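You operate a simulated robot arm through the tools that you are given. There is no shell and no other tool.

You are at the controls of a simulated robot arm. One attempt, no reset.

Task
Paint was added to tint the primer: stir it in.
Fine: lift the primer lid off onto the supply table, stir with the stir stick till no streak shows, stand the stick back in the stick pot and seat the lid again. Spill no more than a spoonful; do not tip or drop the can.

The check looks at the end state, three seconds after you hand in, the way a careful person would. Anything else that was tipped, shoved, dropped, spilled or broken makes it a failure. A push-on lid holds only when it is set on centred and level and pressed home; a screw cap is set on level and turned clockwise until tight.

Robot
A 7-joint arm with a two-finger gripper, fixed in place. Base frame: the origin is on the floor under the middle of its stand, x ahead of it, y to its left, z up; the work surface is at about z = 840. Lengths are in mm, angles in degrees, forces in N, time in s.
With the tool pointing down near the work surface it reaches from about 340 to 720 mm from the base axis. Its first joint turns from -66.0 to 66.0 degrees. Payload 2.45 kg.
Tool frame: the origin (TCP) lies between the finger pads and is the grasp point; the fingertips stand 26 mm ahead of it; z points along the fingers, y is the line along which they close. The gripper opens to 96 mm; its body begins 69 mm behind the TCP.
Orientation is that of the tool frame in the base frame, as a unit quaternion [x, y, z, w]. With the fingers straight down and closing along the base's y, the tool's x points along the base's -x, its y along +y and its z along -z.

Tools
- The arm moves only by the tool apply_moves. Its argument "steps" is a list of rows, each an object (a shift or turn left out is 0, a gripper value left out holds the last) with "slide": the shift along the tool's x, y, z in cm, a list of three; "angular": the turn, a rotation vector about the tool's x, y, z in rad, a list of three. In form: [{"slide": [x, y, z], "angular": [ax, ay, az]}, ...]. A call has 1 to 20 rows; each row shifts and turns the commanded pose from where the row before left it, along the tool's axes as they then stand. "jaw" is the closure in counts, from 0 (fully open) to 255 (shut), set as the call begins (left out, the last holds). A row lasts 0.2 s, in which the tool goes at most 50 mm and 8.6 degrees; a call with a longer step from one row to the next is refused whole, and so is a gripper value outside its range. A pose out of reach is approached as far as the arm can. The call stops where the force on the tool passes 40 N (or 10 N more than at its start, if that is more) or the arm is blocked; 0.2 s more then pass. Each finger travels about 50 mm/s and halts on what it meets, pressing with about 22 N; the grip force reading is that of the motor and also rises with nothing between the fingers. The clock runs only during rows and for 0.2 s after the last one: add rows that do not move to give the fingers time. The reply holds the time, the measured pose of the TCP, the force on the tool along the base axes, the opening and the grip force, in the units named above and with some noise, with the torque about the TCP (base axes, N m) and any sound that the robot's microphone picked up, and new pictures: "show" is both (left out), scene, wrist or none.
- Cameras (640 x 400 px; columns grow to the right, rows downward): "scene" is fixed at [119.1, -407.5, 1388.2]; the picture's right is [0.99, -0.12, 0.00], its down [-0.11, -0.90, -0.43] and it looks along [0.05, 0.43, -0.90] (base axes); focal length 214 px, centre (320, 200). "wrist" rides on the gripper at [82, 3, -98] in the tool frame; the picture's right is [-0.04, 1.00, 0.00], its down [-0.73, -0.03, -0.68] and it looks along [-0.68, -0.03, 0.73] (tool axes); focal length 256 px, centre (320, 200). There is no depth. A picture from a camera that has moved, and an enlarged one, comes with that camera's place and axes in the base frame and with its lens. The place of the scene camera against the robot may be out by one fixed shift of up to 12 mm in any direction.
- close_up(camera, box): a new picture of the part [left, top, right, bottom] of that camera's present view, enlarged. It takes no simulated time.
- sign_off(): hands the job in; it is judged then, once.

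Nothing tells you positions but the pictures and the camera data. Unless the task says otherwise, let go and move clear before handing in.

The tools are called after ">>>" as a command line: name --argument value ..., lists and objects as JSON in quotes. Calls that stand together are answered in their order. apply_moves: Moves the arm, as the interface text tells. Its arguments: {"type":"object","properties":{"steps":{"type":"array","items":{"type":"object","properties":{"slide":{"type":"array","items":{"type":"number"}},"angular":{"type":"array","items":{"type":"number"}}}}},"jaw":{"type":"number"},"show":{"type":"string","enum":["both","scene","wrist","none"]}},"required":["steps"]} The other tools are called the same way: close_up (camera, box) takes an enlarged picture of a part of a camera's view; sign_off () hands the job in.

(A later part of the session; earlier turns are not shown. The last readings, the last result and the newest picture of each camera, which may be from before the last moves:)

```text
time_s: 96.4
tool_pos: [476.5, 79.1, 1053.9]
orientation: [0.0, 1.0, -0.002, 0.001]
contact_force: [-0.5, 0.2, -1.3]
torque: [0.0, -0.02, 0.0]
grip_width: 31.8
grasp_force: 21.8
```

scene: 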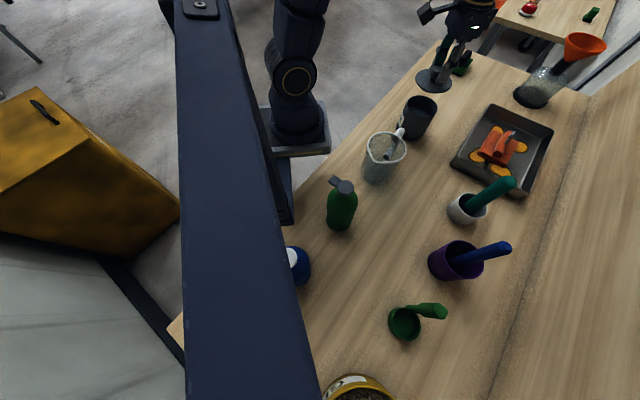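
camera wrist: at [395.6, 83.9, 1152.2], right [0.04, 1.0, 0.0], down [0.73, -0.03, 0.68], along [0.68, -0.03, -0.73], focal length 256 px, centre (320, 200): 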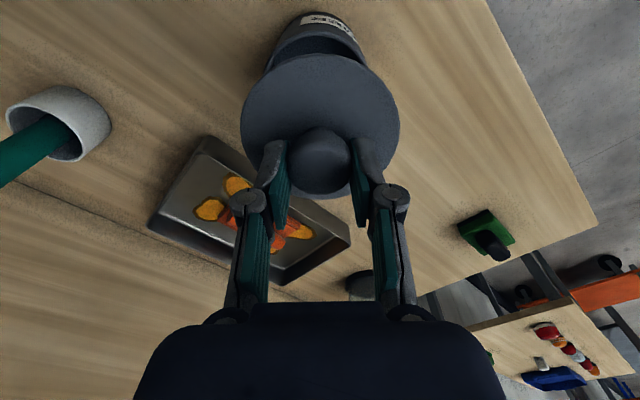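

Now at about (476.5, 78.6). One more small nudge, then I'll lower to just above the rim and inspect.

>>> apply_moves --steps '[{"slide": [-0.05, -0.08, 1.5]}, {"slide": [0, 0, 1.5]}, {"slide": [0, 0, 1.5]}, {"slide": [0, 0, 1.2]}, {}, {}]' --show "both"

>>> close_up --camera "wrist" --box '[200, 0, 440, 240]'

>>> close_up --camera "scene" --box '[390, 70, 460, 150]'

>>> apply_moves --steps '[{}]' --show "none"

>>> apply_moves --steps '[{}]' --show "none"

```text
time_s: 97.8
tool_pos: [478.1, 76.4, 997.5]
orientation: [0.001, 1.0, -0.002, 0.0]
contact_force: [1.3, 0.5, -0.1]
torque: [0.01, -0.01, -0.02]
grip_width: 32.3
grasp_force: 22.1
camera wrist: at [396.8, 79.4, 1096.3], right [0.04, 1.0, 0.0], down [0.73, -0.03, 0.68], along [0.68, -0.03, -0.73], focal length 256 px, centre (320, 200)
```

scene: 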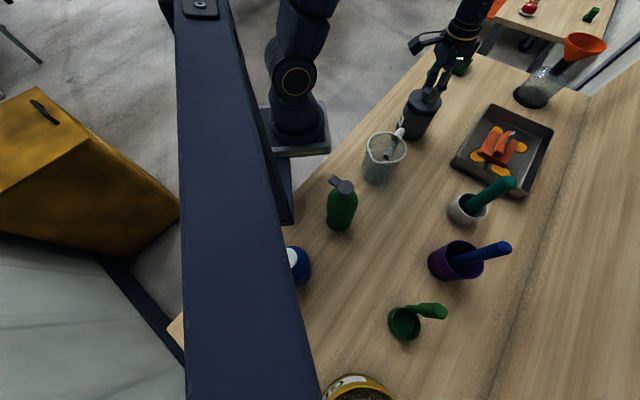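
wrist: 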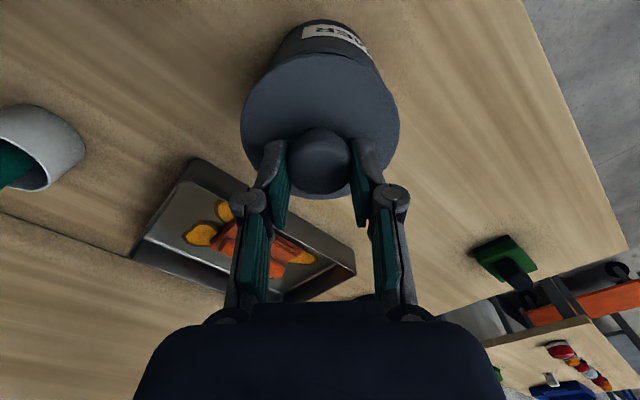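

```text
1.67 times, centred on (320, 120) of wrist
camera zoom: at [396.8, 79.4, 1096.3], right [0.04, 1.0, 0.0], down [0.73, -0.03, 0.68], along [0.68, -0.03, -0.73], focal length 427 px, centre (320, 333)
```

zoom: 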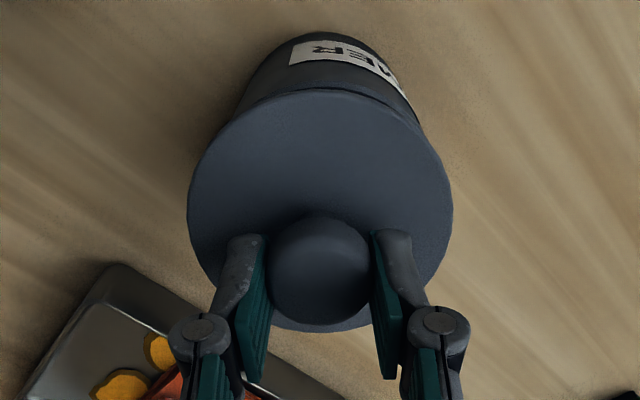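

```text
5.00 times, centred on (425, 110) of scene
camera zoom: at [119.1, -407.5, 1388.2], right [0.99, -0.12, 0.0], down [-0.11, -0.9, -0.43], along [0.05, 0.43, -0.9], focal length 1072 px, centre (-205, 650)
```

zoom: 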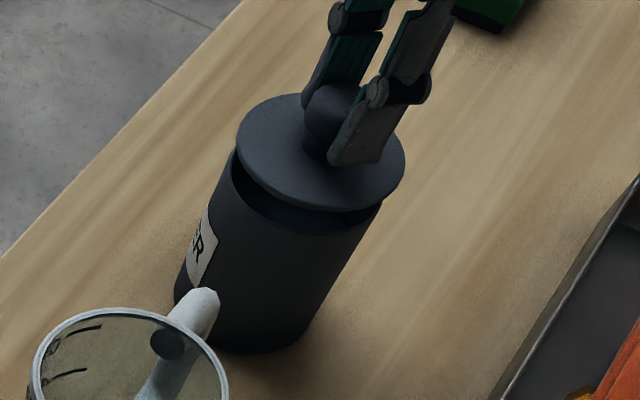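

```text
time_s: 98.2
tool_pos: [475.6, 76.3, 997.7]
orientation: [-0.001, 1.0, -0.002, 0.0]
contact_force: [0.6, -0.2, 0.3]
torque: [0.01, 0.02, 0.02]
grip_width: 32.0
grasp_force: 22.3
```

```text
time_s: 98.6
tool_pos: [476.9, 76.2, 998.1]
orientation: [0.001, 1.0, -0.002, 0.001]
contact_force: [-0.3, -0.3, 1.1]
torque: [-0.02, 0.01, 0.0]
grip_width: 32.0
grasp_force: 22.1
```

I'm about 18 mm above seating. I'll enlarge the lid edge region to compare lid and can rim centring.

>>> close_up --camera "wrist" --box '[235, 10, 405, 110]'

>>> close_up --camera "scene" --box '[400, 80, 445, 125]'

```text
3.76 times, centred on (320, 60) of wrist
camera zoom: at [396.8, 79.4, 1096.4], right [0.04, 1.0, 0.0], down [0.73, -0.03, 0.68], along [0.68, -0.03, -0.73], focal length 964 px, centre (320, 727)
```

zoom: 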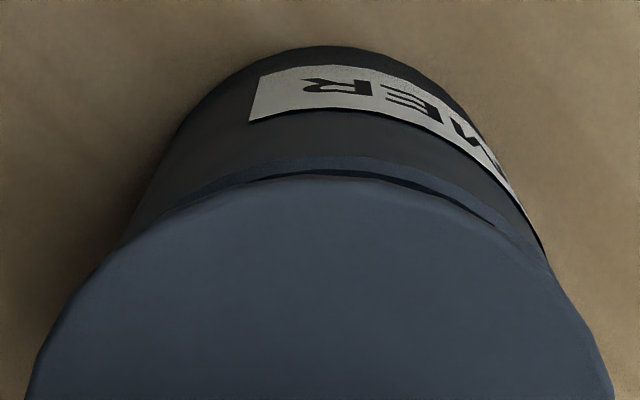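

```text
8.89 times, centred on (422, 102) of scene
camera zoom: at [119.1, -407.5, 1388.2], right [0.99, -0.12, 0.0], down [-0.11, -0.9, -0.43], along [0.05, 0.43, -0.9], focal length 1906 px, centre (-591, 1067)
```

zoom: 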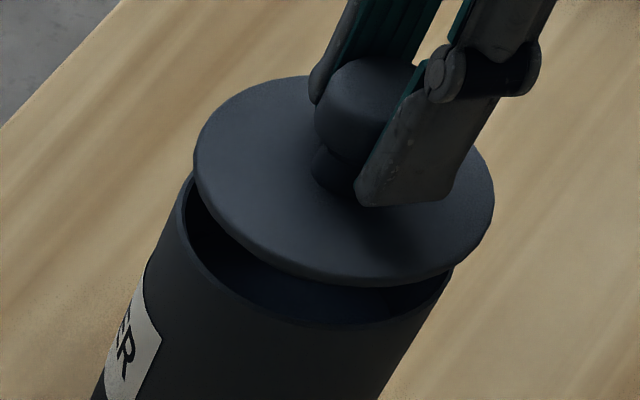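

The lid appears about 1 mm too far in +x and 1.5–2 mm too far in -y. I'll nudge and recheck.

>>> apply_moves --steps '[{"slide": [0.1, 0.16, 0]}, {}, {}]' --show "none"

>>> apply_moves --steps '[{}]' --show "none"

>>> apply_moves --steps '[{}]' --show "none"

>>> close_up --camera "wrist" --box '[235, 10, 405, 110]'

>>> close_up --camera "scene" --box '[400, 80, 445, 125]'

```text
time_s: 99.4
tool_pos: [476.5, 77.9, 998.2]
orientation: [-0.001, 1.0, -0.002, 0.001]
contact_force: [-0.8, 0.4, 0.3]
torque: [-0.01, 0.0, -0.01]
grip_width: 31.9
grasp_force: 22.3
```

```text
time_s: 99.8
tool_pos: [475.4, 77.9, 998.1]
orientation: [-0.001, 1.0, -0.002, 0.001]
contact_force: [-0.3, 0.0, -1.3]
torque: [0.01, -0.03, -0.04]
grip_width: 32.0
grasp_force: 21.8
```

```text
time_s: 100.2
tool_pos: [476.3, 78.7, 998.4]
orientation: [0.0, 1.0, -0.002, 0.001]
contact_force: [0.8, 0.1, -0.6]
torque: [-0.01, 0.02, -0.01]
grip_width: 31.7
grasp_force: 21.7
```

```text
3.76 times, centred on (320, 60) of wrist
camera zoom: at [395.5, 81.0, 1096.5], right [0.04, 1.0, 0.0], down [0.73, -0.03, 0.68], along [0.68, -0.03, -0.73], focal length 964 px, centre (320, 727)
```

zoom: 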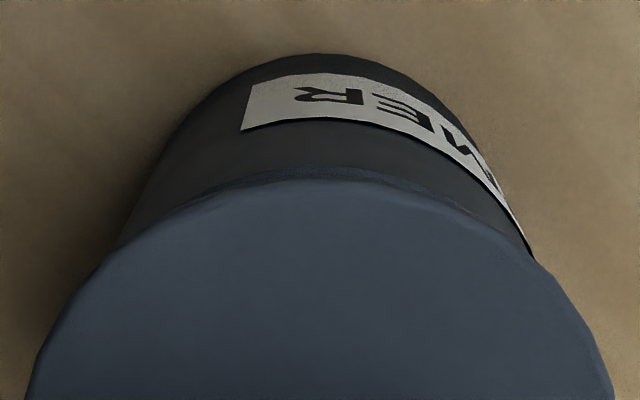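

```text
8.89 times, centred on (422, 102) of scene
camera zoom: at [119.1, -407.5, 1388.2], right [0.99, -0.12, 0.0], down [-0.11, -0.9, -0.43], along [0.05, 0.43, -0.9], focal length 1906 px, centre (-591, 1067)
```

zoom: 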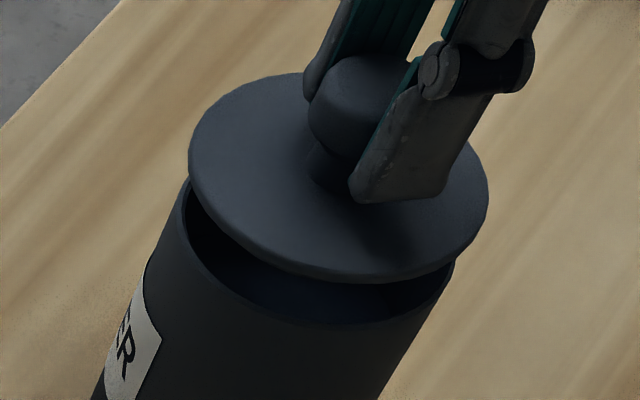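

Alignment now looks concentric. I'll lower in small steps toward seating and watch the force.

>>> apply_moves --steps '[{"slide": [0, 0, 0.4]}, {"slide": [0, 0, 0.4]}, {"slide": [0, 0, 0.3]}, {}]' --show "scene"

>>> close_up --camera "scene" --box '[400, 80, 445, 125]'

>>> close_up --camera "wrist" --box '[235, 10, 405, 110]'

```text
time_s: 101.2
tool_pos: [474.8, 77.0, 987.6]
orientation: [0.0, 1.0, -0.001, 0.0]
contact_force: [-0.4, -0.2, -0.5]
torque: [-0.02, 0.01, 0.01]
grip_width: 32.1
grasp_force: 22.5
```

scene: 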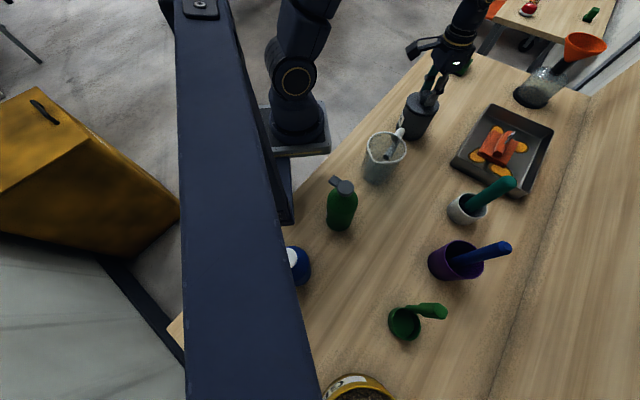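

```text
8.89 times, centred on (422, 102) of scene
camera zoom: at [119.1, -407.5, 1388.2], right [0.99, -0.12, 0.0], down [-0.11, -0.9, -0.43], along [0.05, 0.43, -0.9], focal length 1906 px, centre (-591, 1067)
```

zoom: 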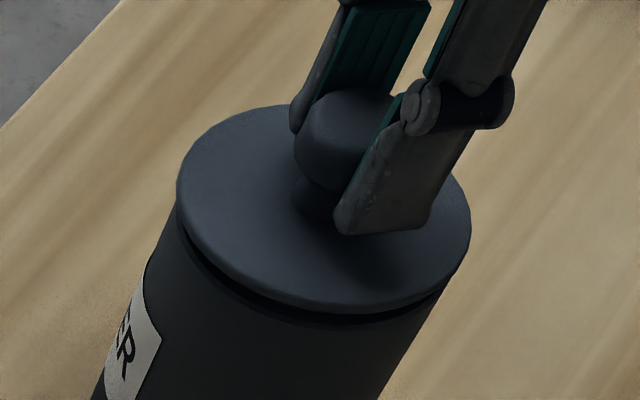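

```text
3.76 times, centred on (320, 60) of wrist
camera zoom: at [395.8, 80.7, 1084.9], right [0.04, 1.0, 0.0], down [0.73, -0.03, 0.68], along [0.68, -0.03, -0.73], focal length 964 px, centre (320, 727)
```

zoom: 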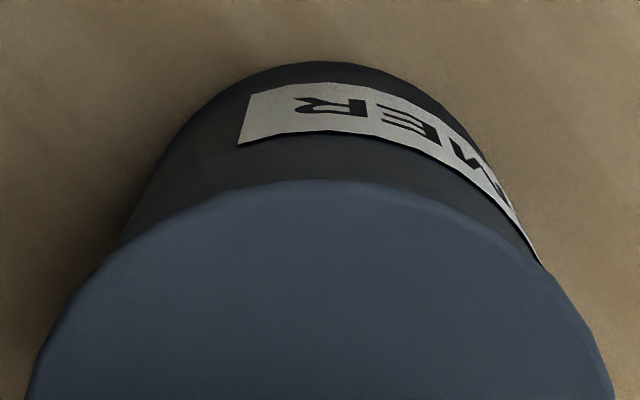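

The lid sits a few mm above the rim and looks centred and level. I'll continue down until contact.

>>> apply_moves --steps '[{"slide": [-0.05, 0, 0.2]}, {"slide": [0, 0, 0.2]}, {}]' --show "none"

>>> apply_moves --steps '[{"slide": [0, 0, 0.15]}, {"slide": [0, 0, 0.15]}, {}]' --show "none"

>>> close_up --camera "scene" --box '[400, 80, 445, 125]'

>>> close_up --camera "wrist" --box '[235, 10, 405, 110]'

```text
time_s: 102.0
tool_pos: [476.5, 76.6, 982.4]
orientation: [0.0, 1.0, -0.002, 0.002]
contact_force: [-1.0, 0.4, -0.4]
torque: [0.01, 0.0, -0.01]
grip_width: 32.0
grasp_force: 22.4
```

```text
time_s: 102.8
tool_pos: [473.8, 77.0, 980.3]
orientation: [0.0, 1.0, -0.001, 0.001]
contact_force: [0.3, -0.3, -0.5]
torque: [0.01, -0.04, -0.01]
grip_width: 32.0
grasp_force: 21.8
```

```text
8.89 times, centred on (422, 102) of scene
camera zoom: at [119.1, -407.5, 1388.2], right [0.99, -0.12, 0.0], down [-0.11, -0.9, -0.43], along [0.05, 0.43, -0.9], focal length 1906 px, centre (-591, 1067)
```

zoom: 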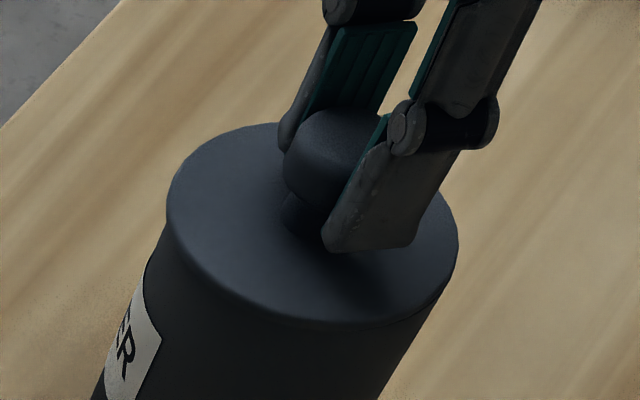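

```text
3.76 times, centred on (320, 60) of wrist
camera zoom: at [395.2, 81.0, 1077.9], right [0.04, 1.0, 0.0], down [0.73, -0.03, 0.68], along [0.68, -0.03, -0.73], focal length 964 px, centre (320, 727)
```

zoom: 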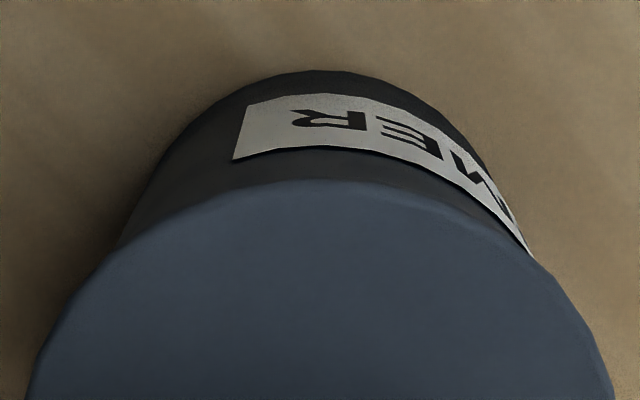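

The lid is nearly down. I'll take the same enlarged scene view I used before removing the lid, to compare its position directly.

>>> close_up --camera "scene" --box '[390, 60, 460, 130]'

>>> close_up --camera "wrist" --box '[220, 60, 420, 240]'

```text
5.71 times, centred on (425, 95) of scene
camera zoom: at [119.1, -407.5, 1388.2], right [0.99, -0.12, 0.0], down [-0.11, -0.9, -0.43], along [0.05, 0.43, -0.9], focal length 1226 px, centre (-280, 800)
```

zoom: 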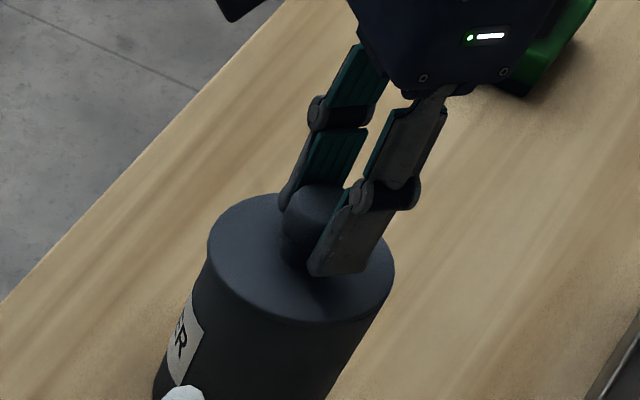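

```text
2.22 times, centred on (320, 150) of wrist
camera zoom: at [395.2, 81.0, 1077.9], right [0.04, 1.0, 0.0], down [0.73, -0.03, 0.68], along [0.68, -0.03, -0.73], focal length 569 px, centre (320, 311)
```

zoom: 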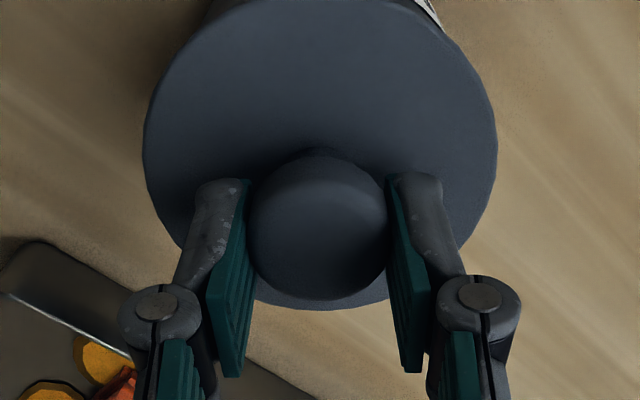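

Compared with the original seated view, the lid is about 2 mm too far in -x. There's no contact yet, so I'll raise 3 mm, shift +2 mm in x, and compare again.

>>> apply_moves --steps '[{"slide": [0, 0, -0.3]}, {"slide": [-0.2, 0, 0]}, {}, {}]' --show "none"

>>> apply_moves --steps '[{}]' --show "none"

>>> close_up --camera "scene" --box '[390, 60, 460, 130]'

>>> close_up --camera "wrist" --box '[235, 10, 405, 110]'

```text
time_s: 103.8
tool_pos: [477.2, 77.8, 984.4]
orientation: [0.0, 1.0, -0.001, 0.0]
contact_force: [-0.8, -0.4, -1.5]
torque: [0.01, 0.0, -0.01]
grip_width: 32.0
grasp_force: 22.0
```

```text
time_s: 104.2
tool_pos: [477.7, 77.5, 982.4]
orientation: [0.0, 1.0, -0.002, 0.001]
contact_force: [-0.2, -0.8, -1.0]
torque: [0.0, -0.02, 0.0]
grip_width: 32.0
grasp_force: 22.4
```

```text
5.71 times, centred on (425, 95) of scene
camera zoom: at [119.1, -407.5, 1388.2], right [0.99, -0.12, 0.0], down [-0.11, -0.9, -0.43], along [0.05, 0.43, -0.9], focal length 1226 px, centre (-280, 800)
```

zoom: 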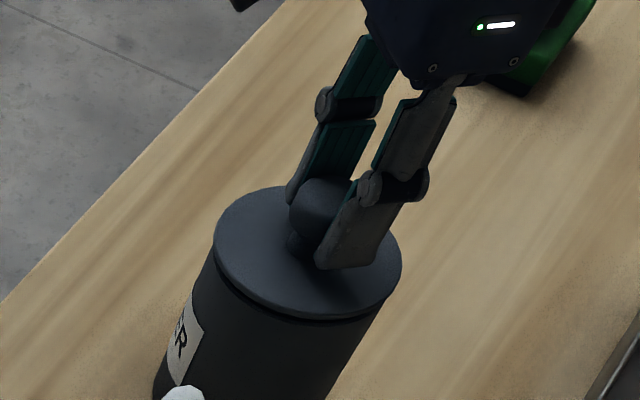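

```text
3.76 times, centred on (320, 60) of wrist
camera zoom: at [397.1, 81.2, 1081.9], right [0.04, 1.0, 0.0], down [0.73, -0.03, 0.68], along [0.68, -0.03, -0.73], focal length 964 px, centre (320, 727)
```

zoom: 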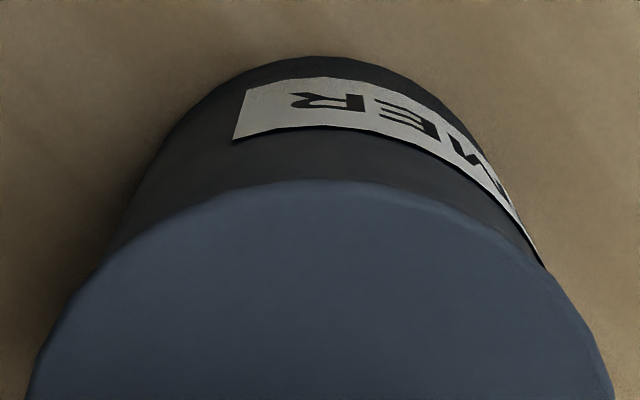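

The lid now matches the original position to within about 1 mm. I'll lower straight down until it seats and resists.

>>> apply_moves --steps '[{"slide": [0, 0, 0.15]}, {"slide": [0, 0, 0.15]}, {"slide": [0, 0, 0.1]}, {}]' --show "none"

>>> close_up --camera "scene" --box '[390, 60, 460, 130]'

```text
time_s: 105.2
tool_pos: [477.8, 78.8, 979.8]
orientation: [0.0, 1.0, -0.002, 0.0]
contact_force: [0.9, 0.8, -1.1]
torque: [-0.02, -0.03, 0.03]
grip_width: 31.9
grasp_force: 22.2
```

```text
5.71 times, centred on (425, 95) of scene
camera zoom: at [119.1, -407.5, 1388.2], right [0.99, -0.12, 0.0], down [-0.11, -0.9, -0.43], along [0.05, 0.43, -0.9], focal length 1226 px, centre (-280, 800)
```

zoom: 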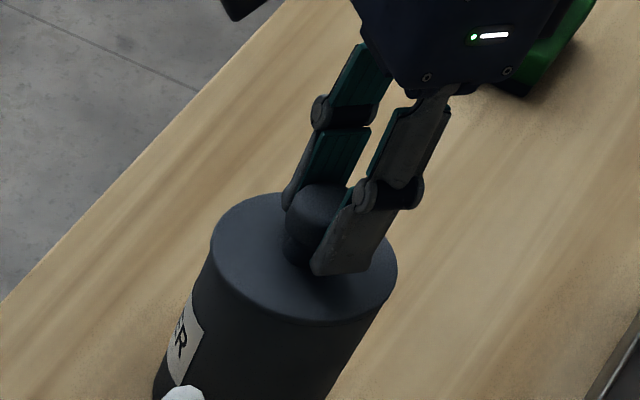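

Almost identical to the original seated view. I'll continue down in 1 mm steps with a 0.7 mm x correction, until contact force shows.

>>> apply_moves --steps '[{"slide": [-0.07, 0, 0]}, {"slide": [0, 0, 0.1]}, {}]' --show "none"

>>> apply_moves --steps '[{"slide": [0, 0, 0.1]}, {}]' --show "none"

>>> close_up --camera "scene" --box '[390, 60, 460, 130]'

```text
time_s: 106.0
tool_pos: [478.4, 76.9, 978.7]
orientation: [0.001, 1.0, -0.002, 0.001]
contact_force: [-0.1, 0.5, 0.7]
torque: [-0.06, 0.03, -0.04]
grip_width: 32.4
grasp_force: 21.8
```

```text
time_s: 106.6
tool_pos: [479.4, 79.0, 977.6]
orientation: [0.0, 1.0, -0.002, 0.001]
contact_force: [-1.9, 0.3, 15.3]
torque: [0.0, 0.07, 0.04]
grip_width: 31.7
grasp_force: 22.2
```

```text
5.71 times, centred on (425, 95) of scene
camera zoom: at [118.8, -407.5, 1388.2], right [0.99, -0.12, 0.0], down [-0.11, -0.9, -0.43], along [0.05, 0.43, -0.9], focal length 1226 px, centre (-280, 800)
```

zoom: 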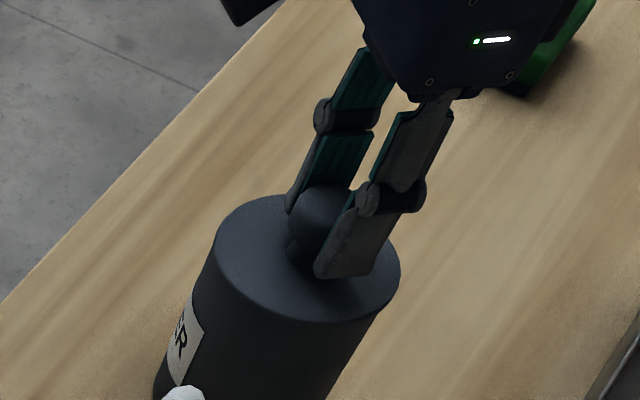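

Contact at z ≈ 977.6 with 15 N, lid level and centred within 1 mm. I'll press a little more while still holding it.

>>> apply_moves --steps '[{"slide": [0, 0, 0.1]}, {"slide": [0, 0, 0.1]}, {}]' --show "none"

>>> close_up --camera "scene" --box '[390, 60, 460, 130]'

>>> close_up --camera "wrist" --box '[220, 10, 420, 220]'

```text
time_s: 107.4
tool_pos: [478.5, 77.2, 977.0]
orientation: [0.0, 1.0, -0.001, 0.0]
contact_force: [1.6, -1.4, 13.9]
torque: [-0.04, -0.02, -0.03]
grip_width: 31.7
grasp_force: 22.3
```

```text
5.71 times, centred on (425, 95) of scene
camera zoom: at [118.9, -407.6, 1388.2], right [0.99, -0.12, 0.0], down [-0.11, -0.9, -0.43], along [0.05, 0.43, -0.9], focal length 1226 px, centre (-280, 800)
```

zoom: 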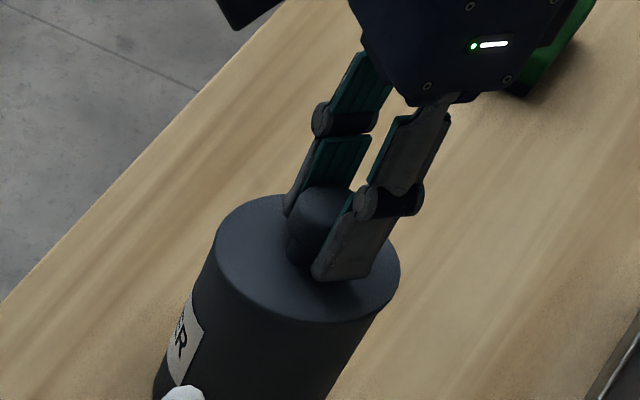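

```text
1.90 times, centred on (320, 115) of wrist
camera zoom: at [398.6, 81.1, 1074.2], right [0.04, 1.0, 0.0], down [0.73, -0.03, 0.68], along [0.68, -0.03, -0.73], focal length 488 px, centre (320, 362)
```

zoom: 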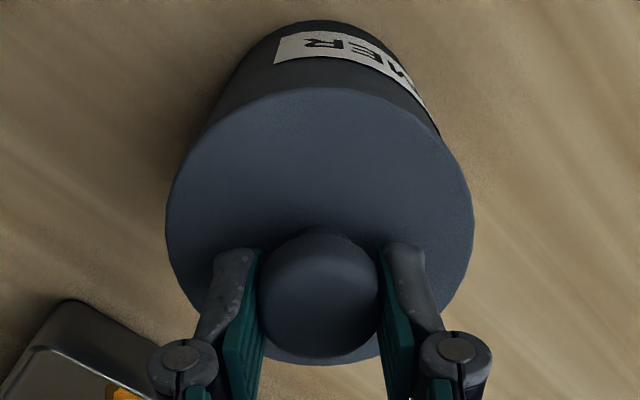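

The fingers slip on the knob at about 14 N, so to press home I'll release, close the fingers above the knob and push down on its centre. First release and rise.

>>> apply_moves --steps '[{"slide": [0, 0, -0.15]}, {}]' --show "none"

>>> apply_moves --steps '[{}, {}, {}, {}]' --jaw 80 --show "none"

>>> apply_moves --steps '[{"slide": [0, 0, -1.0]}, {"slide": [0, 0, -2.0]}, {"slide": [0, 0, -2.5]}, {}]' --show "both"

>>> close_up --camera "scene" --box '[390, 60, 460, 130]'

>>> close_up --camera "wrist" --box '[220, 0, 420, 200]'

```text
time_s: 108.0
tool_pos: [477.5, 77.3, 976.4]
orientation: [-0.001, 1.0, -0.002, -0.001]
contact_force: [0.3, 0.4, -0.8]
torque: [0.01, 0.0, 0.01]
grip_width: 31.8
grasp_force: 21.9
```

```text
time_s: 109.0
tool_pos: [479.6, 78.1, 977.6]
orientation: [-0.001, 1.0, -0.002, 0.001]
contact_force: [-0.2, 0.0, -0.7]
torque: [-0.01, -0.03, 0.01]
grip_width: 66.1
grasp_force: 0.1
```

```text
time_s: 110.0
tool_pos: [476.9, 76.8, 1033.9]
orientation: [0.001, 1.0, -0.001, 0.001]
contact_force: [-0.4, 0.1, -0.3]
torque: [0.02, 0.0, -0.02]
grip_width: 66.0
grasp_force: 0.1
camera wrist: at [397.5, 80.1, 1132.1], right [0.04, 1.0, 0.0], down [0.73, -0.03, 0.68], along [0.68, -0.03, -0.73], focal length 256 px, centre (320, 200)
```

scene: 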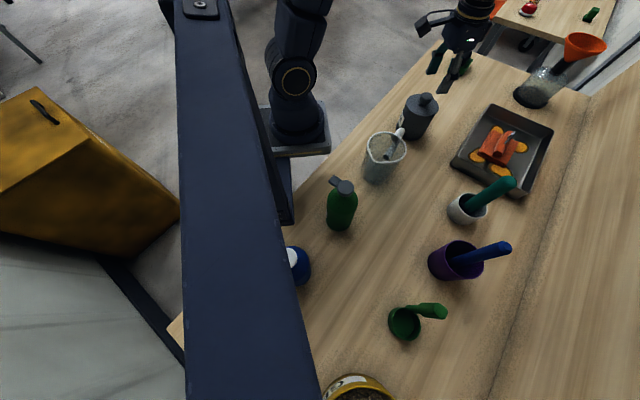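
wrist: 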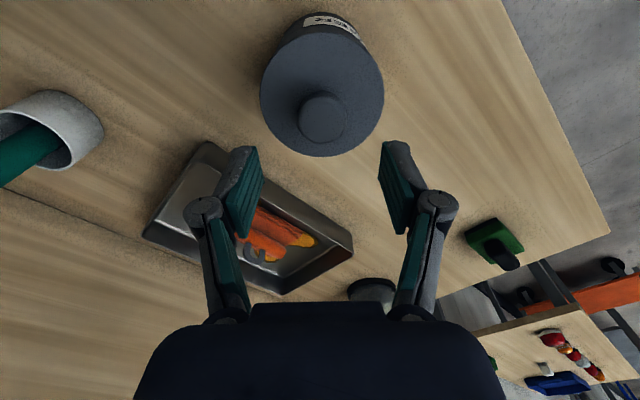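

```text
5.71 times, centred on (425, 95) of scene
camera zoom: at [119.1, -407.5, 1388.2], right [0.99, -0.12, 0.0], down [-0.11, -0.9, -0.43], along [0.05, 0.43, -0.9], focal length 1226 px, centre (-280, 800)
```

zoom: 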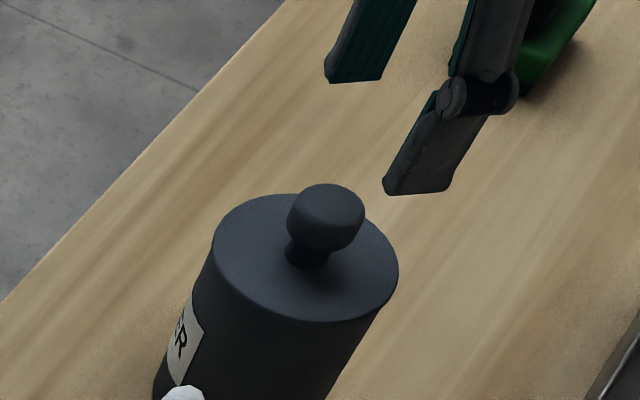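

```text
2.00 times, centred on (320, 100) of wrist
camera zoom: at [397.5, 80.1, 1132.1], right [0.04, 1.0, 0.0], down [0.73, -0.03, 0.68], along [0.68, -0.03, -0.73], focal length 512 px, centre (320, 400)
```

zoom: 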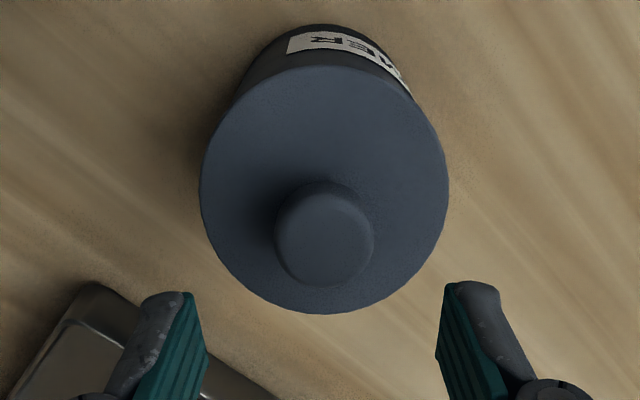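

The released lid looks exactly as in the original seated view. I'll close the fingers, centre over the knob and press down on it in small steps.

>>> apply_moves --steps '[{"slide": [0.3, 0.05, 0]}, {}, {}, {}, {}, {}]' --jaw 255 --show "none"

>>> apply_moves --steps '[{"slide": [0, 0, 1.0]}, {"slide": [0, 0, 1.0]}, {"slide": [0, 0, 0.6]}, {}]' --show "both"

>>> close_up --camera "scene" --box '[390, 60, 460, 130]'

>>> close_up --camera "wrist" --box '[220, 10, 420, 210]'

```text
time_s: 111.4
tool_pos: [475.0, 78.3, 1032.9]
orientation: [0.0, 1.0, -0.001, 0.001]
contact_force: [0.1, 0.7, 0.2]
torque: [0.03, 0.04, -0.02]
grip_width: 0.1
grasp_force: 22.2
```

```text
time_s: 112.4
tool_pos: [474.9, 77.8, 1006.5]
orientation: [0.0, 1.0, -0.002, 0.0]
contact_force: [0.3, 0.4, -0.9]
torque: [0.02, 0.04, -0.02]
grip_width: 0.0
grasp_force: 21.9
camera wrist: at [394.2, 81.2, 1104.5], right [0.04, 1.0, 0.0], down [0.73, -0.03, 0.68], along [0.68, -0.03, -0.73], focal length 256 px, centre (320, 200)
```

scene: 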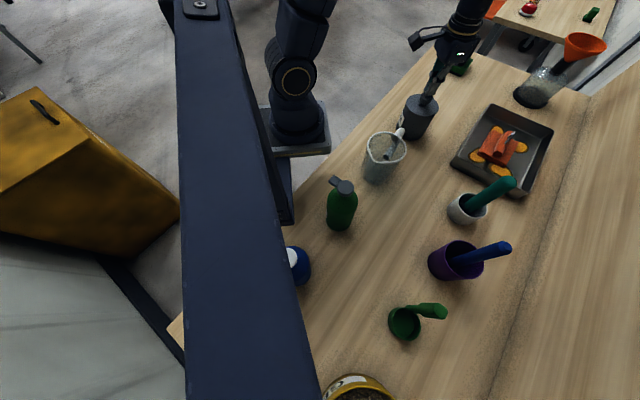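
wrist: 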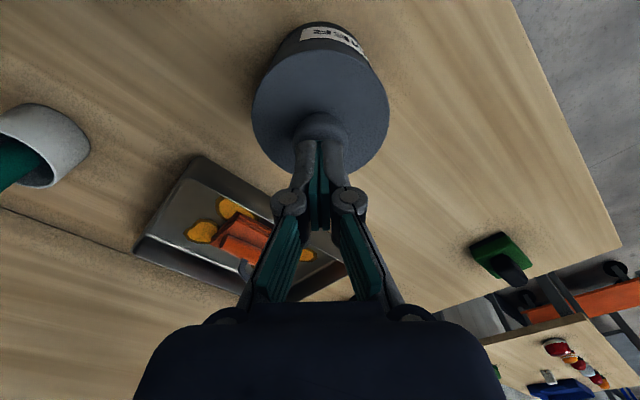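

```text
5.71 times, centred on (425, 95) of scene
camera zoom: at [119.1, -407.5, 1388.2], right [0.99, -0.12, 0.0], down [-0.11, -0.9, -0.43], along [0.05, 0.43, -0.9], focal length 1226 px, centre (-280, 800)
```

zoom: 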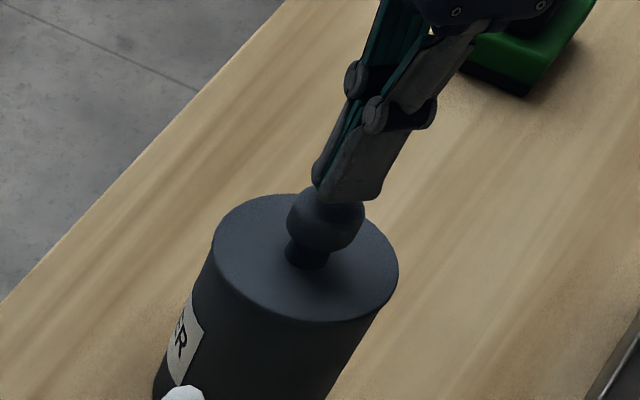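

```text
2.00 times, centred on (320, 110) of wrist
camera zoom: at [394.2, 81.2, 1104.5], right [0.04, 1.0, 0.0], down [0.73, -0.03, 0.68], along [0.68, -0.03, -0.73], focal length 512 px, centre (320, 380)
```

zoom: 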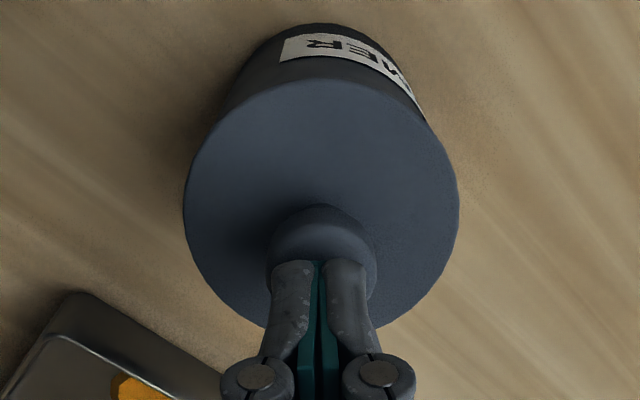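

The closed fingertips are right above the knob. I'll press down in small steps, watching the vertical force.

>>> apply_moves --steps '[{"slide": [0, 0, 0.2]}, {"slide": [0, 0, 0.2]}, {}]' --show "none"

>>> apply_moves --steps '[{"slide": [0, 0, 0.1]}, {"slide": [0, 0, 0.1]}, {}]' --show "none"

>>> apply_moves --steps '[{"slide": [0, 0, 0.1]}, {"slide": [0, 0, 0.1]}, {}]' --show "none"

```text
time_s: 113.2
tool_pos: [474.4, 77.8, 1001.1]
orientation: [0.0, 1.0, -0.002, 0.001]
contact_force: [-0.2, -0.1, -0.3]
torque: [0.0, 0.01, 0.02]
grip_width: 0.0
grasp_force: 21.6
```

```text
time_s: 114.0
tool_pos: [474.3, 78.0, 998.7]
orientation: [0.0, 1.0, -0.001, 0.0]
contact_force: [0.6, -0.5, 0.3]
torque: [-0.01, 0.01, 0.02]
grip_width: 0.0
grasp_force: 22.2
```

```text
time_s: 114.8
tool_pos: [474.8, 78.7, 997.8]
orientation: [0.0, 1.0, -0.002, 0.001]
contact_force: [-7.1, -3.1, 24.1]
torque: [-0.06, 0.21, 0.0]
grip_width: 5.8
grasp_force: 21.9
```

The vertical force reached 24 N, but the fingers were nudged apart slightly. I'll look before pressing further.

>>> close_up --camera "scene" --box '[390, 60, 460, 130]'

>>> close_up --camera "wrist" --box '[220, 10, 420, 210]'

```text
5.71 times, centred on (425, 95) of scene
camera zoom: at [118.6, -407.6, 1388.2], right [0.99, -0.12, 0.0], down [-0.11, -0.9, -0.43], along [0.05, 0.43, -0.9], focal length 1226 px, centre (-280, 800)
```

zoom: 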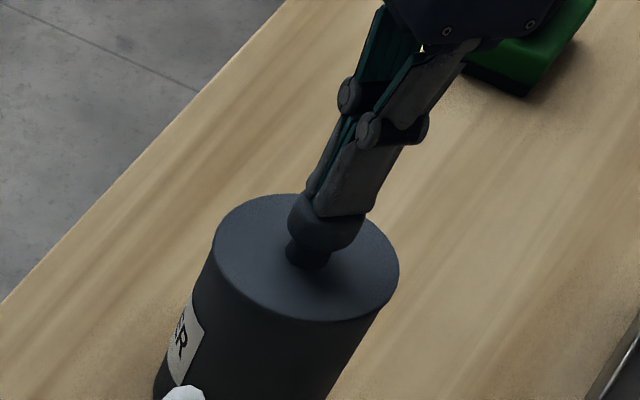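

```text
2.00 times, centred on (320, 110) of wrist
camera zoom: at [394.9, 82.0, 1096.4], right [0.04, 1.0, 0.0], down [0.73, -0.03, 0.68], along [0.68, -0.03, -0.73], focal length 512 px, centre (320, 380)
```

zoom: 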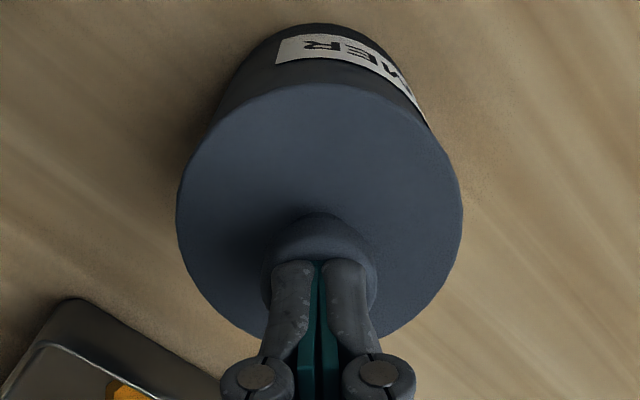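

The push registered 24 N but pressing on the domed knob wedges the fingers. I'll back off, and instead press the lid plate evenly with the two open fingertips straddling the knob.

>>> apply_moves --steps '[{"slide": [0, 0, -0.3]}, {"slide": [0, 0, -1.0]}, {"slide": [0, 0, -2.0]}, {}]' --show "none"

>>> apply_moves --steps '[{}, {}, {}, {}, {}]' --jaw 110 --show "both"

>>> close_up --camera "scene" --box '[390, 80, 450, 150]'

>>> close_up --camera "wrist" --box '[220, 0, 420, 200]'

```text
time_s: 115.8
tool_pos: [476.9, 79.0, 1033.8]
orientation: [0.0, 1.0, -0.003, 0.0]
contact_force: [-0.2, 0.1, -0.6]
torque: [0.01, 0.0, 0.01]
grip_width: 0.0
grasp_force: 21.5
```

```text
time_s: 117.0
tool_pos: [478.4, 79.2, 1031.9]
orientation: [0.0, 1.0, -0.002, 0.001]
contact_force: [0.6, -0.9, -0.1]
torque: [-0.01, 0.02, 0.0]
grip_width: 54.5
grasp_force: 0.0
camera wrist: at [397.5, 82.0, 1130.7], right [0.04, 1.0, 0.0], down [0.73, -0.03, 0.68], along [0.68, -0.03, -0.73], focal length 256 px, centre (320, 200)
```

scene: 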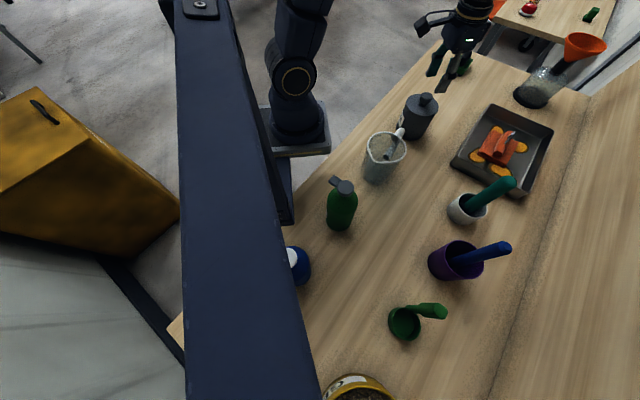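
wrist: 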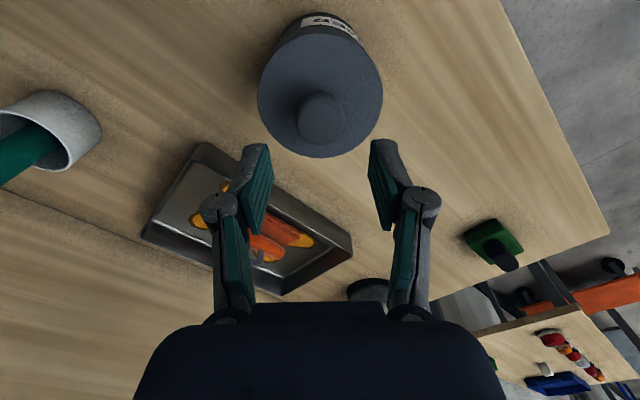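

```text
5.71 times, centred on (420, 115) of scene
camera zoom: at [119.1, -407.5, 1388.2], right [0.99, -0.12, 0.0], down [-0.11, -0.9, -0.43], along [0.05, 0.43, -0.9], focal length 1226 px, centre (-251, 686)
```

zoom: 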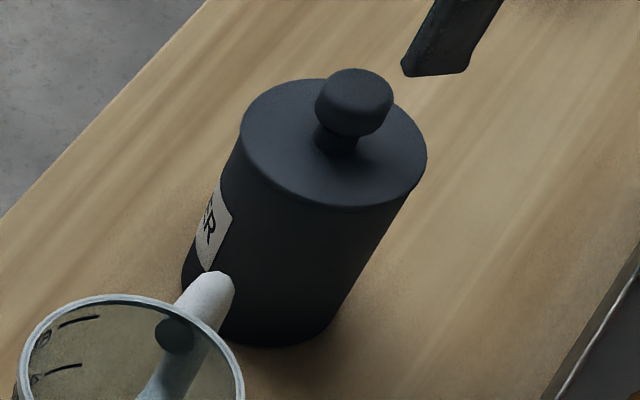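

```text
2.00 times, centred on (320, 100) of wrist
camera zoom: at [397.5, 82.0, 1130.7], right [0.04, 1.0, 0.0], down [0.73, -0.03, 0.68], along [0.68, -0.03, -0.73], focal length 512 px, centre (320, 400)
```

zoom: 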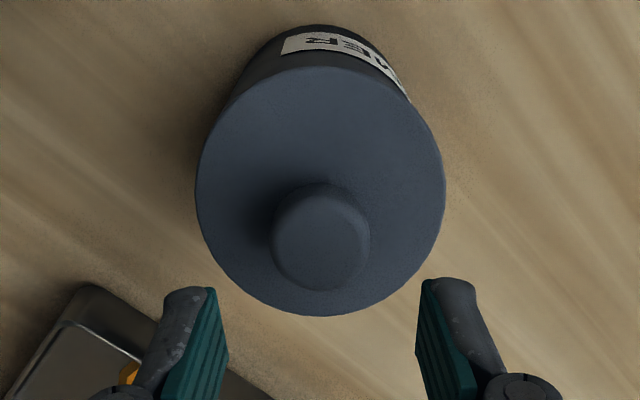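

The lid is within about 0.5 mm of its original height. I'll centre over it and press down on the plate with both fingertips beside the knob.

>>> apply_moves --steps '[{"slide": [0.3, -0.1, 0]}, {}, {"slide": [0, 0, 1.5]}, {"slide": [0, 0, 1.5]}, {"slide": [0, 0, 1.5]}, {"slide": [0, 0, 1.0]}, {}]' --show "none"

>>> close_up --camera "scene" --box '[390, 70, 450, 130]'

>>> close_up --camera "wrist" --box '[220, 30, 420, 230]'

```text
time_s: 118.6
tool_pos: [471.2, 74.9, 974.6]
orientation: [0.001, 1.0, -0.002, 0.0]
contact_force: [0.1, -0.2, 0.5]
torque: [0.0, -0.02, 0.01]
grip_width: 54.5
grasp_force: 0.0
```

```text
6.67 times, centred on (420, 100) of scene
camera zoom: at [119.1, -407.5, 1388.2], right [0.99, -0.12, 0.0], down [-0.11, -0.9, -0.43], along [0.05, 0.43, -0.9], focal length 1430 px, centre (-347, 867)
```

zoom: 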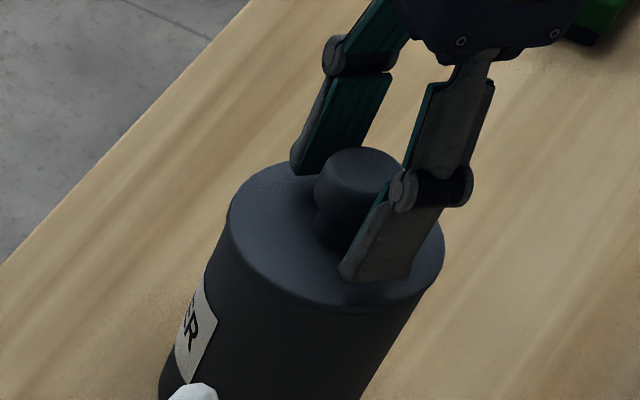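

```text
2.00 times, centred on (320, 130) of wrist
camera zoom: at [392.3, 79.2, 1073.4], right [0.04, 1.0, 0.0], down [0.73, -0.03, 0.68], along [0.68, -0.03, -0.73], focal length 512 px, centre (320, 340)
```

zoom: 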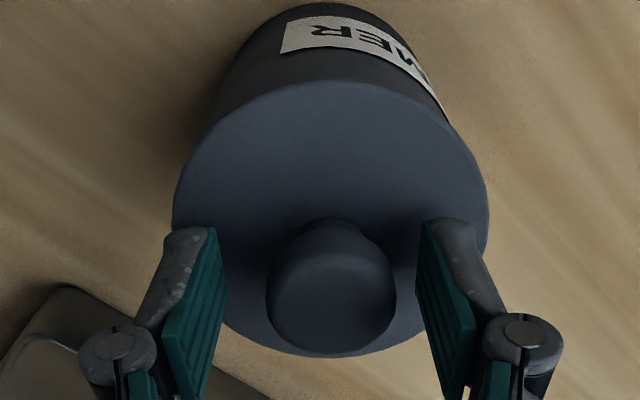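

The fingers straddle the knob; I'll shift +2.5 mm in y to centre, then press in small steps.

>>> apply_moves --steps '[{"slide": [-0.1, 0.25, 0]}, {}, {"slide": [0, 0, 0.25]}, {"slide": [0, 0, 0.25]}, {}]' --show "none"

>>> apply_moves --steps '[{"slide": [0, 0, 0.15]}, {"slide": [0, 0, 0.15]}, {}]' --show "none"

>>> close_up --camera "scene" --box '[390, 70, 450, 130]'

>>> close_up --camera "wrist" --box '[220, 30, 420, 230]'

```text
time_s: 119.8
tool_pos: [473.7, 79.6, 970.4]
orientation: [0.001, 1.0, -0.002, 0.001]
contact_force: [0.3, -0.2, -0.2]
torque: [-0.02, 0.02, 0.01]
grip_width: 54.9
grasp_force: 0.1
```

```text
time_s: 120.6
tool_pos: [473.6, 79.6, 967.0]
orientation: [-0.001, 1.0, -0.002, 0.0]
contact_force: [1.2, 0.1, -0.1]
torque: [0.04, 0.02, -0.03]
grip_width: 54.6
grasp_force: 0.0
```

```text
6.67 times, centred on (420, 100) of scene
camera zoom: at [119.1, -407.5, 1388.2], right [0.99, -0.12, 0.0], down [-0.11, -0.9, -0.43], along [0.05, 0.43, -0.9], focal length 1430 px, centre (-347, 867)
```

zoom: 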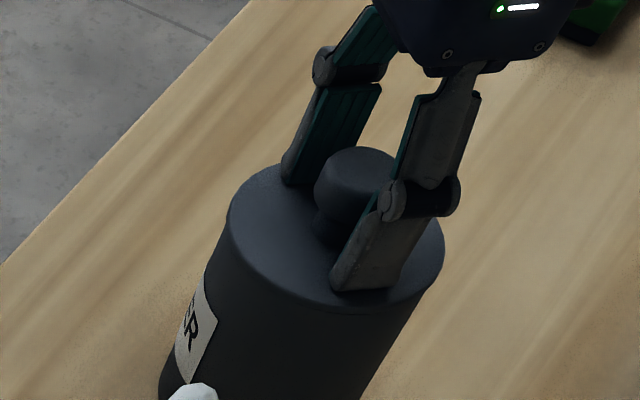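

```text
2.00 times, centred on (320, 130) of wrist
camera zoom: at [392.5, 82.7, 1066.0], right [0.04, 1.0, 0.0], down [0.73, -0.03, 0.68], along [0.68, -0.03, -0.73], focal length 512 px, centre (320, 340)
```

zoom: 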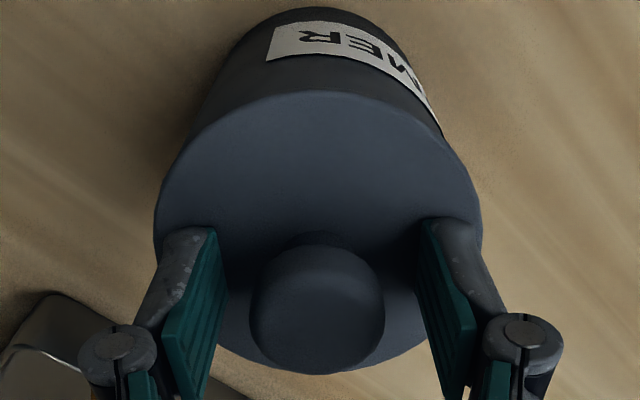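

The tips are just above the lid plate. I'll continue pressing in 1–1.5 mm steps.

>>> apply_moves --steps '[{"slide": [-0.05, -0.1, 0.1]}, {"slide": [0, 0, 0.1]}, {}]' --show "none"

>>> apply_moves --steps '[{"slide": [0, 0, 0.1]}, {"slide": [0, 0, 0.1]}, {}]' --show "none"

```text
time_s: 121.4
tool_pos: [473.5, 79.2, 965.0]
orientation: [-0.001, 1.0, 0.0, 0.002]
contact_force: [-5.5, 2.8, 24.7]
torque: [0.33, 0.12, 0.02]
grip_width: 60.1
grasp_force: 10.2
```

```text
time_s: 121.7
tool_pos: [477.8, 79.0, 968.7]
orientation: [0.0, 1.0, 0.001, 0.007]
contact_force: [-3.7, -3.5, 43.7]
torque: [0.23, 0.43, -0.07]
grip_width: 33.3
grasp_force: 15.4
stopped in row 1: the force on the tool passed its limit at 47 N (the readings are from after the stop); the commanded pose is now the measured one
```

The press reached 47 N and the fingers have shifted inward against the knob. I'll inspect before moving, and make sure the fingers are open before retreating.

>>> apply_moves --steps '[{}, {}, {}]' --jaw 80 --show "both"

>>> close_up --camera "scene" --box '[390, 70, 450, 130]'

>>> close_up --camera "wrist" --box '[220, 30, 420, 230]'

```text
time_s: 122.5
tool_pos: [473.8, 78.2, 966.6]
orientation: [-0.001, 1.0, -0.001, 0.002]
contact_force: [-0.5, -0.1, 0.4]
torque: [0.01, 0.02, -0.02]
grip_width: 65.9
grasp_force: 0.0
camera wrist: at [394.0, 82.0, 1063.9], right [0.04, 1.0, 0.0], down [0.73, -0.03, 0.68], along [0.68, -0.03, -0.73], focal length 256 px, centre (320, 200)
```

scene: 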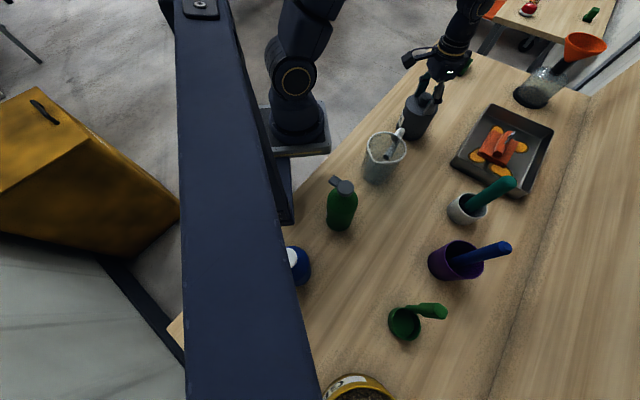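
wrist: 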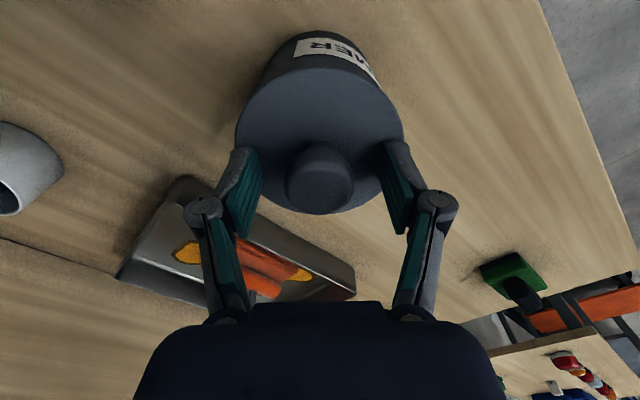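

```text
6.67 times, centred on (420, 100) of scene
camera zoom: at [119.1, -407.5, 1388.2], right [0.99, -0.12, 0.0], down [-0.11, -0.9, -0.43], along [0.05, 0.43, -0.9], focal length 1430 px, centre (-347, 867)
```

zoom: 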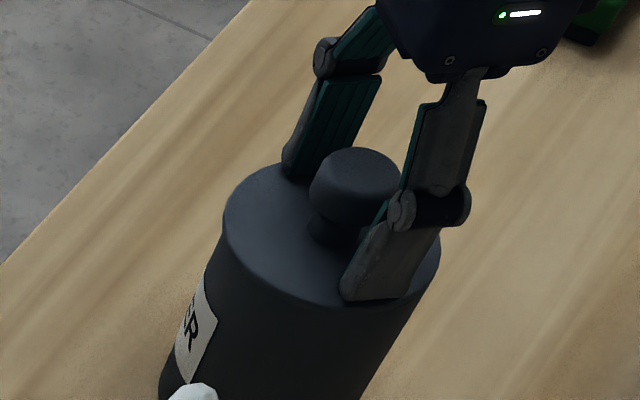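

```text
2.00 times, centred on (320, 130) of wrist
camera zoom: at [394.0, 82.0, 1063.9], right [0.04, 1.0, 0.0], down [0.73, -0.03, 0.68], along [0.68, -0.03, -0.73], focal length 512 px, centre (320, 340)
```

zoom: 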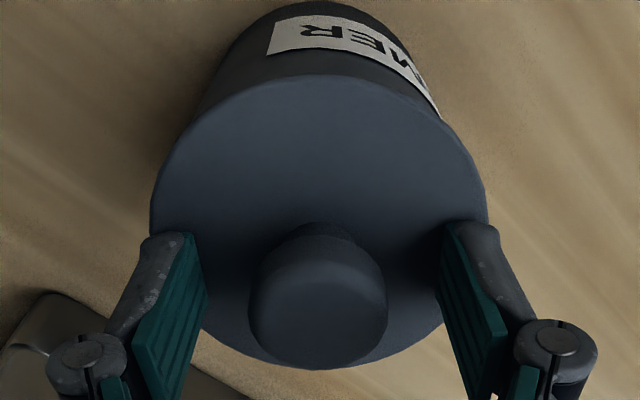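

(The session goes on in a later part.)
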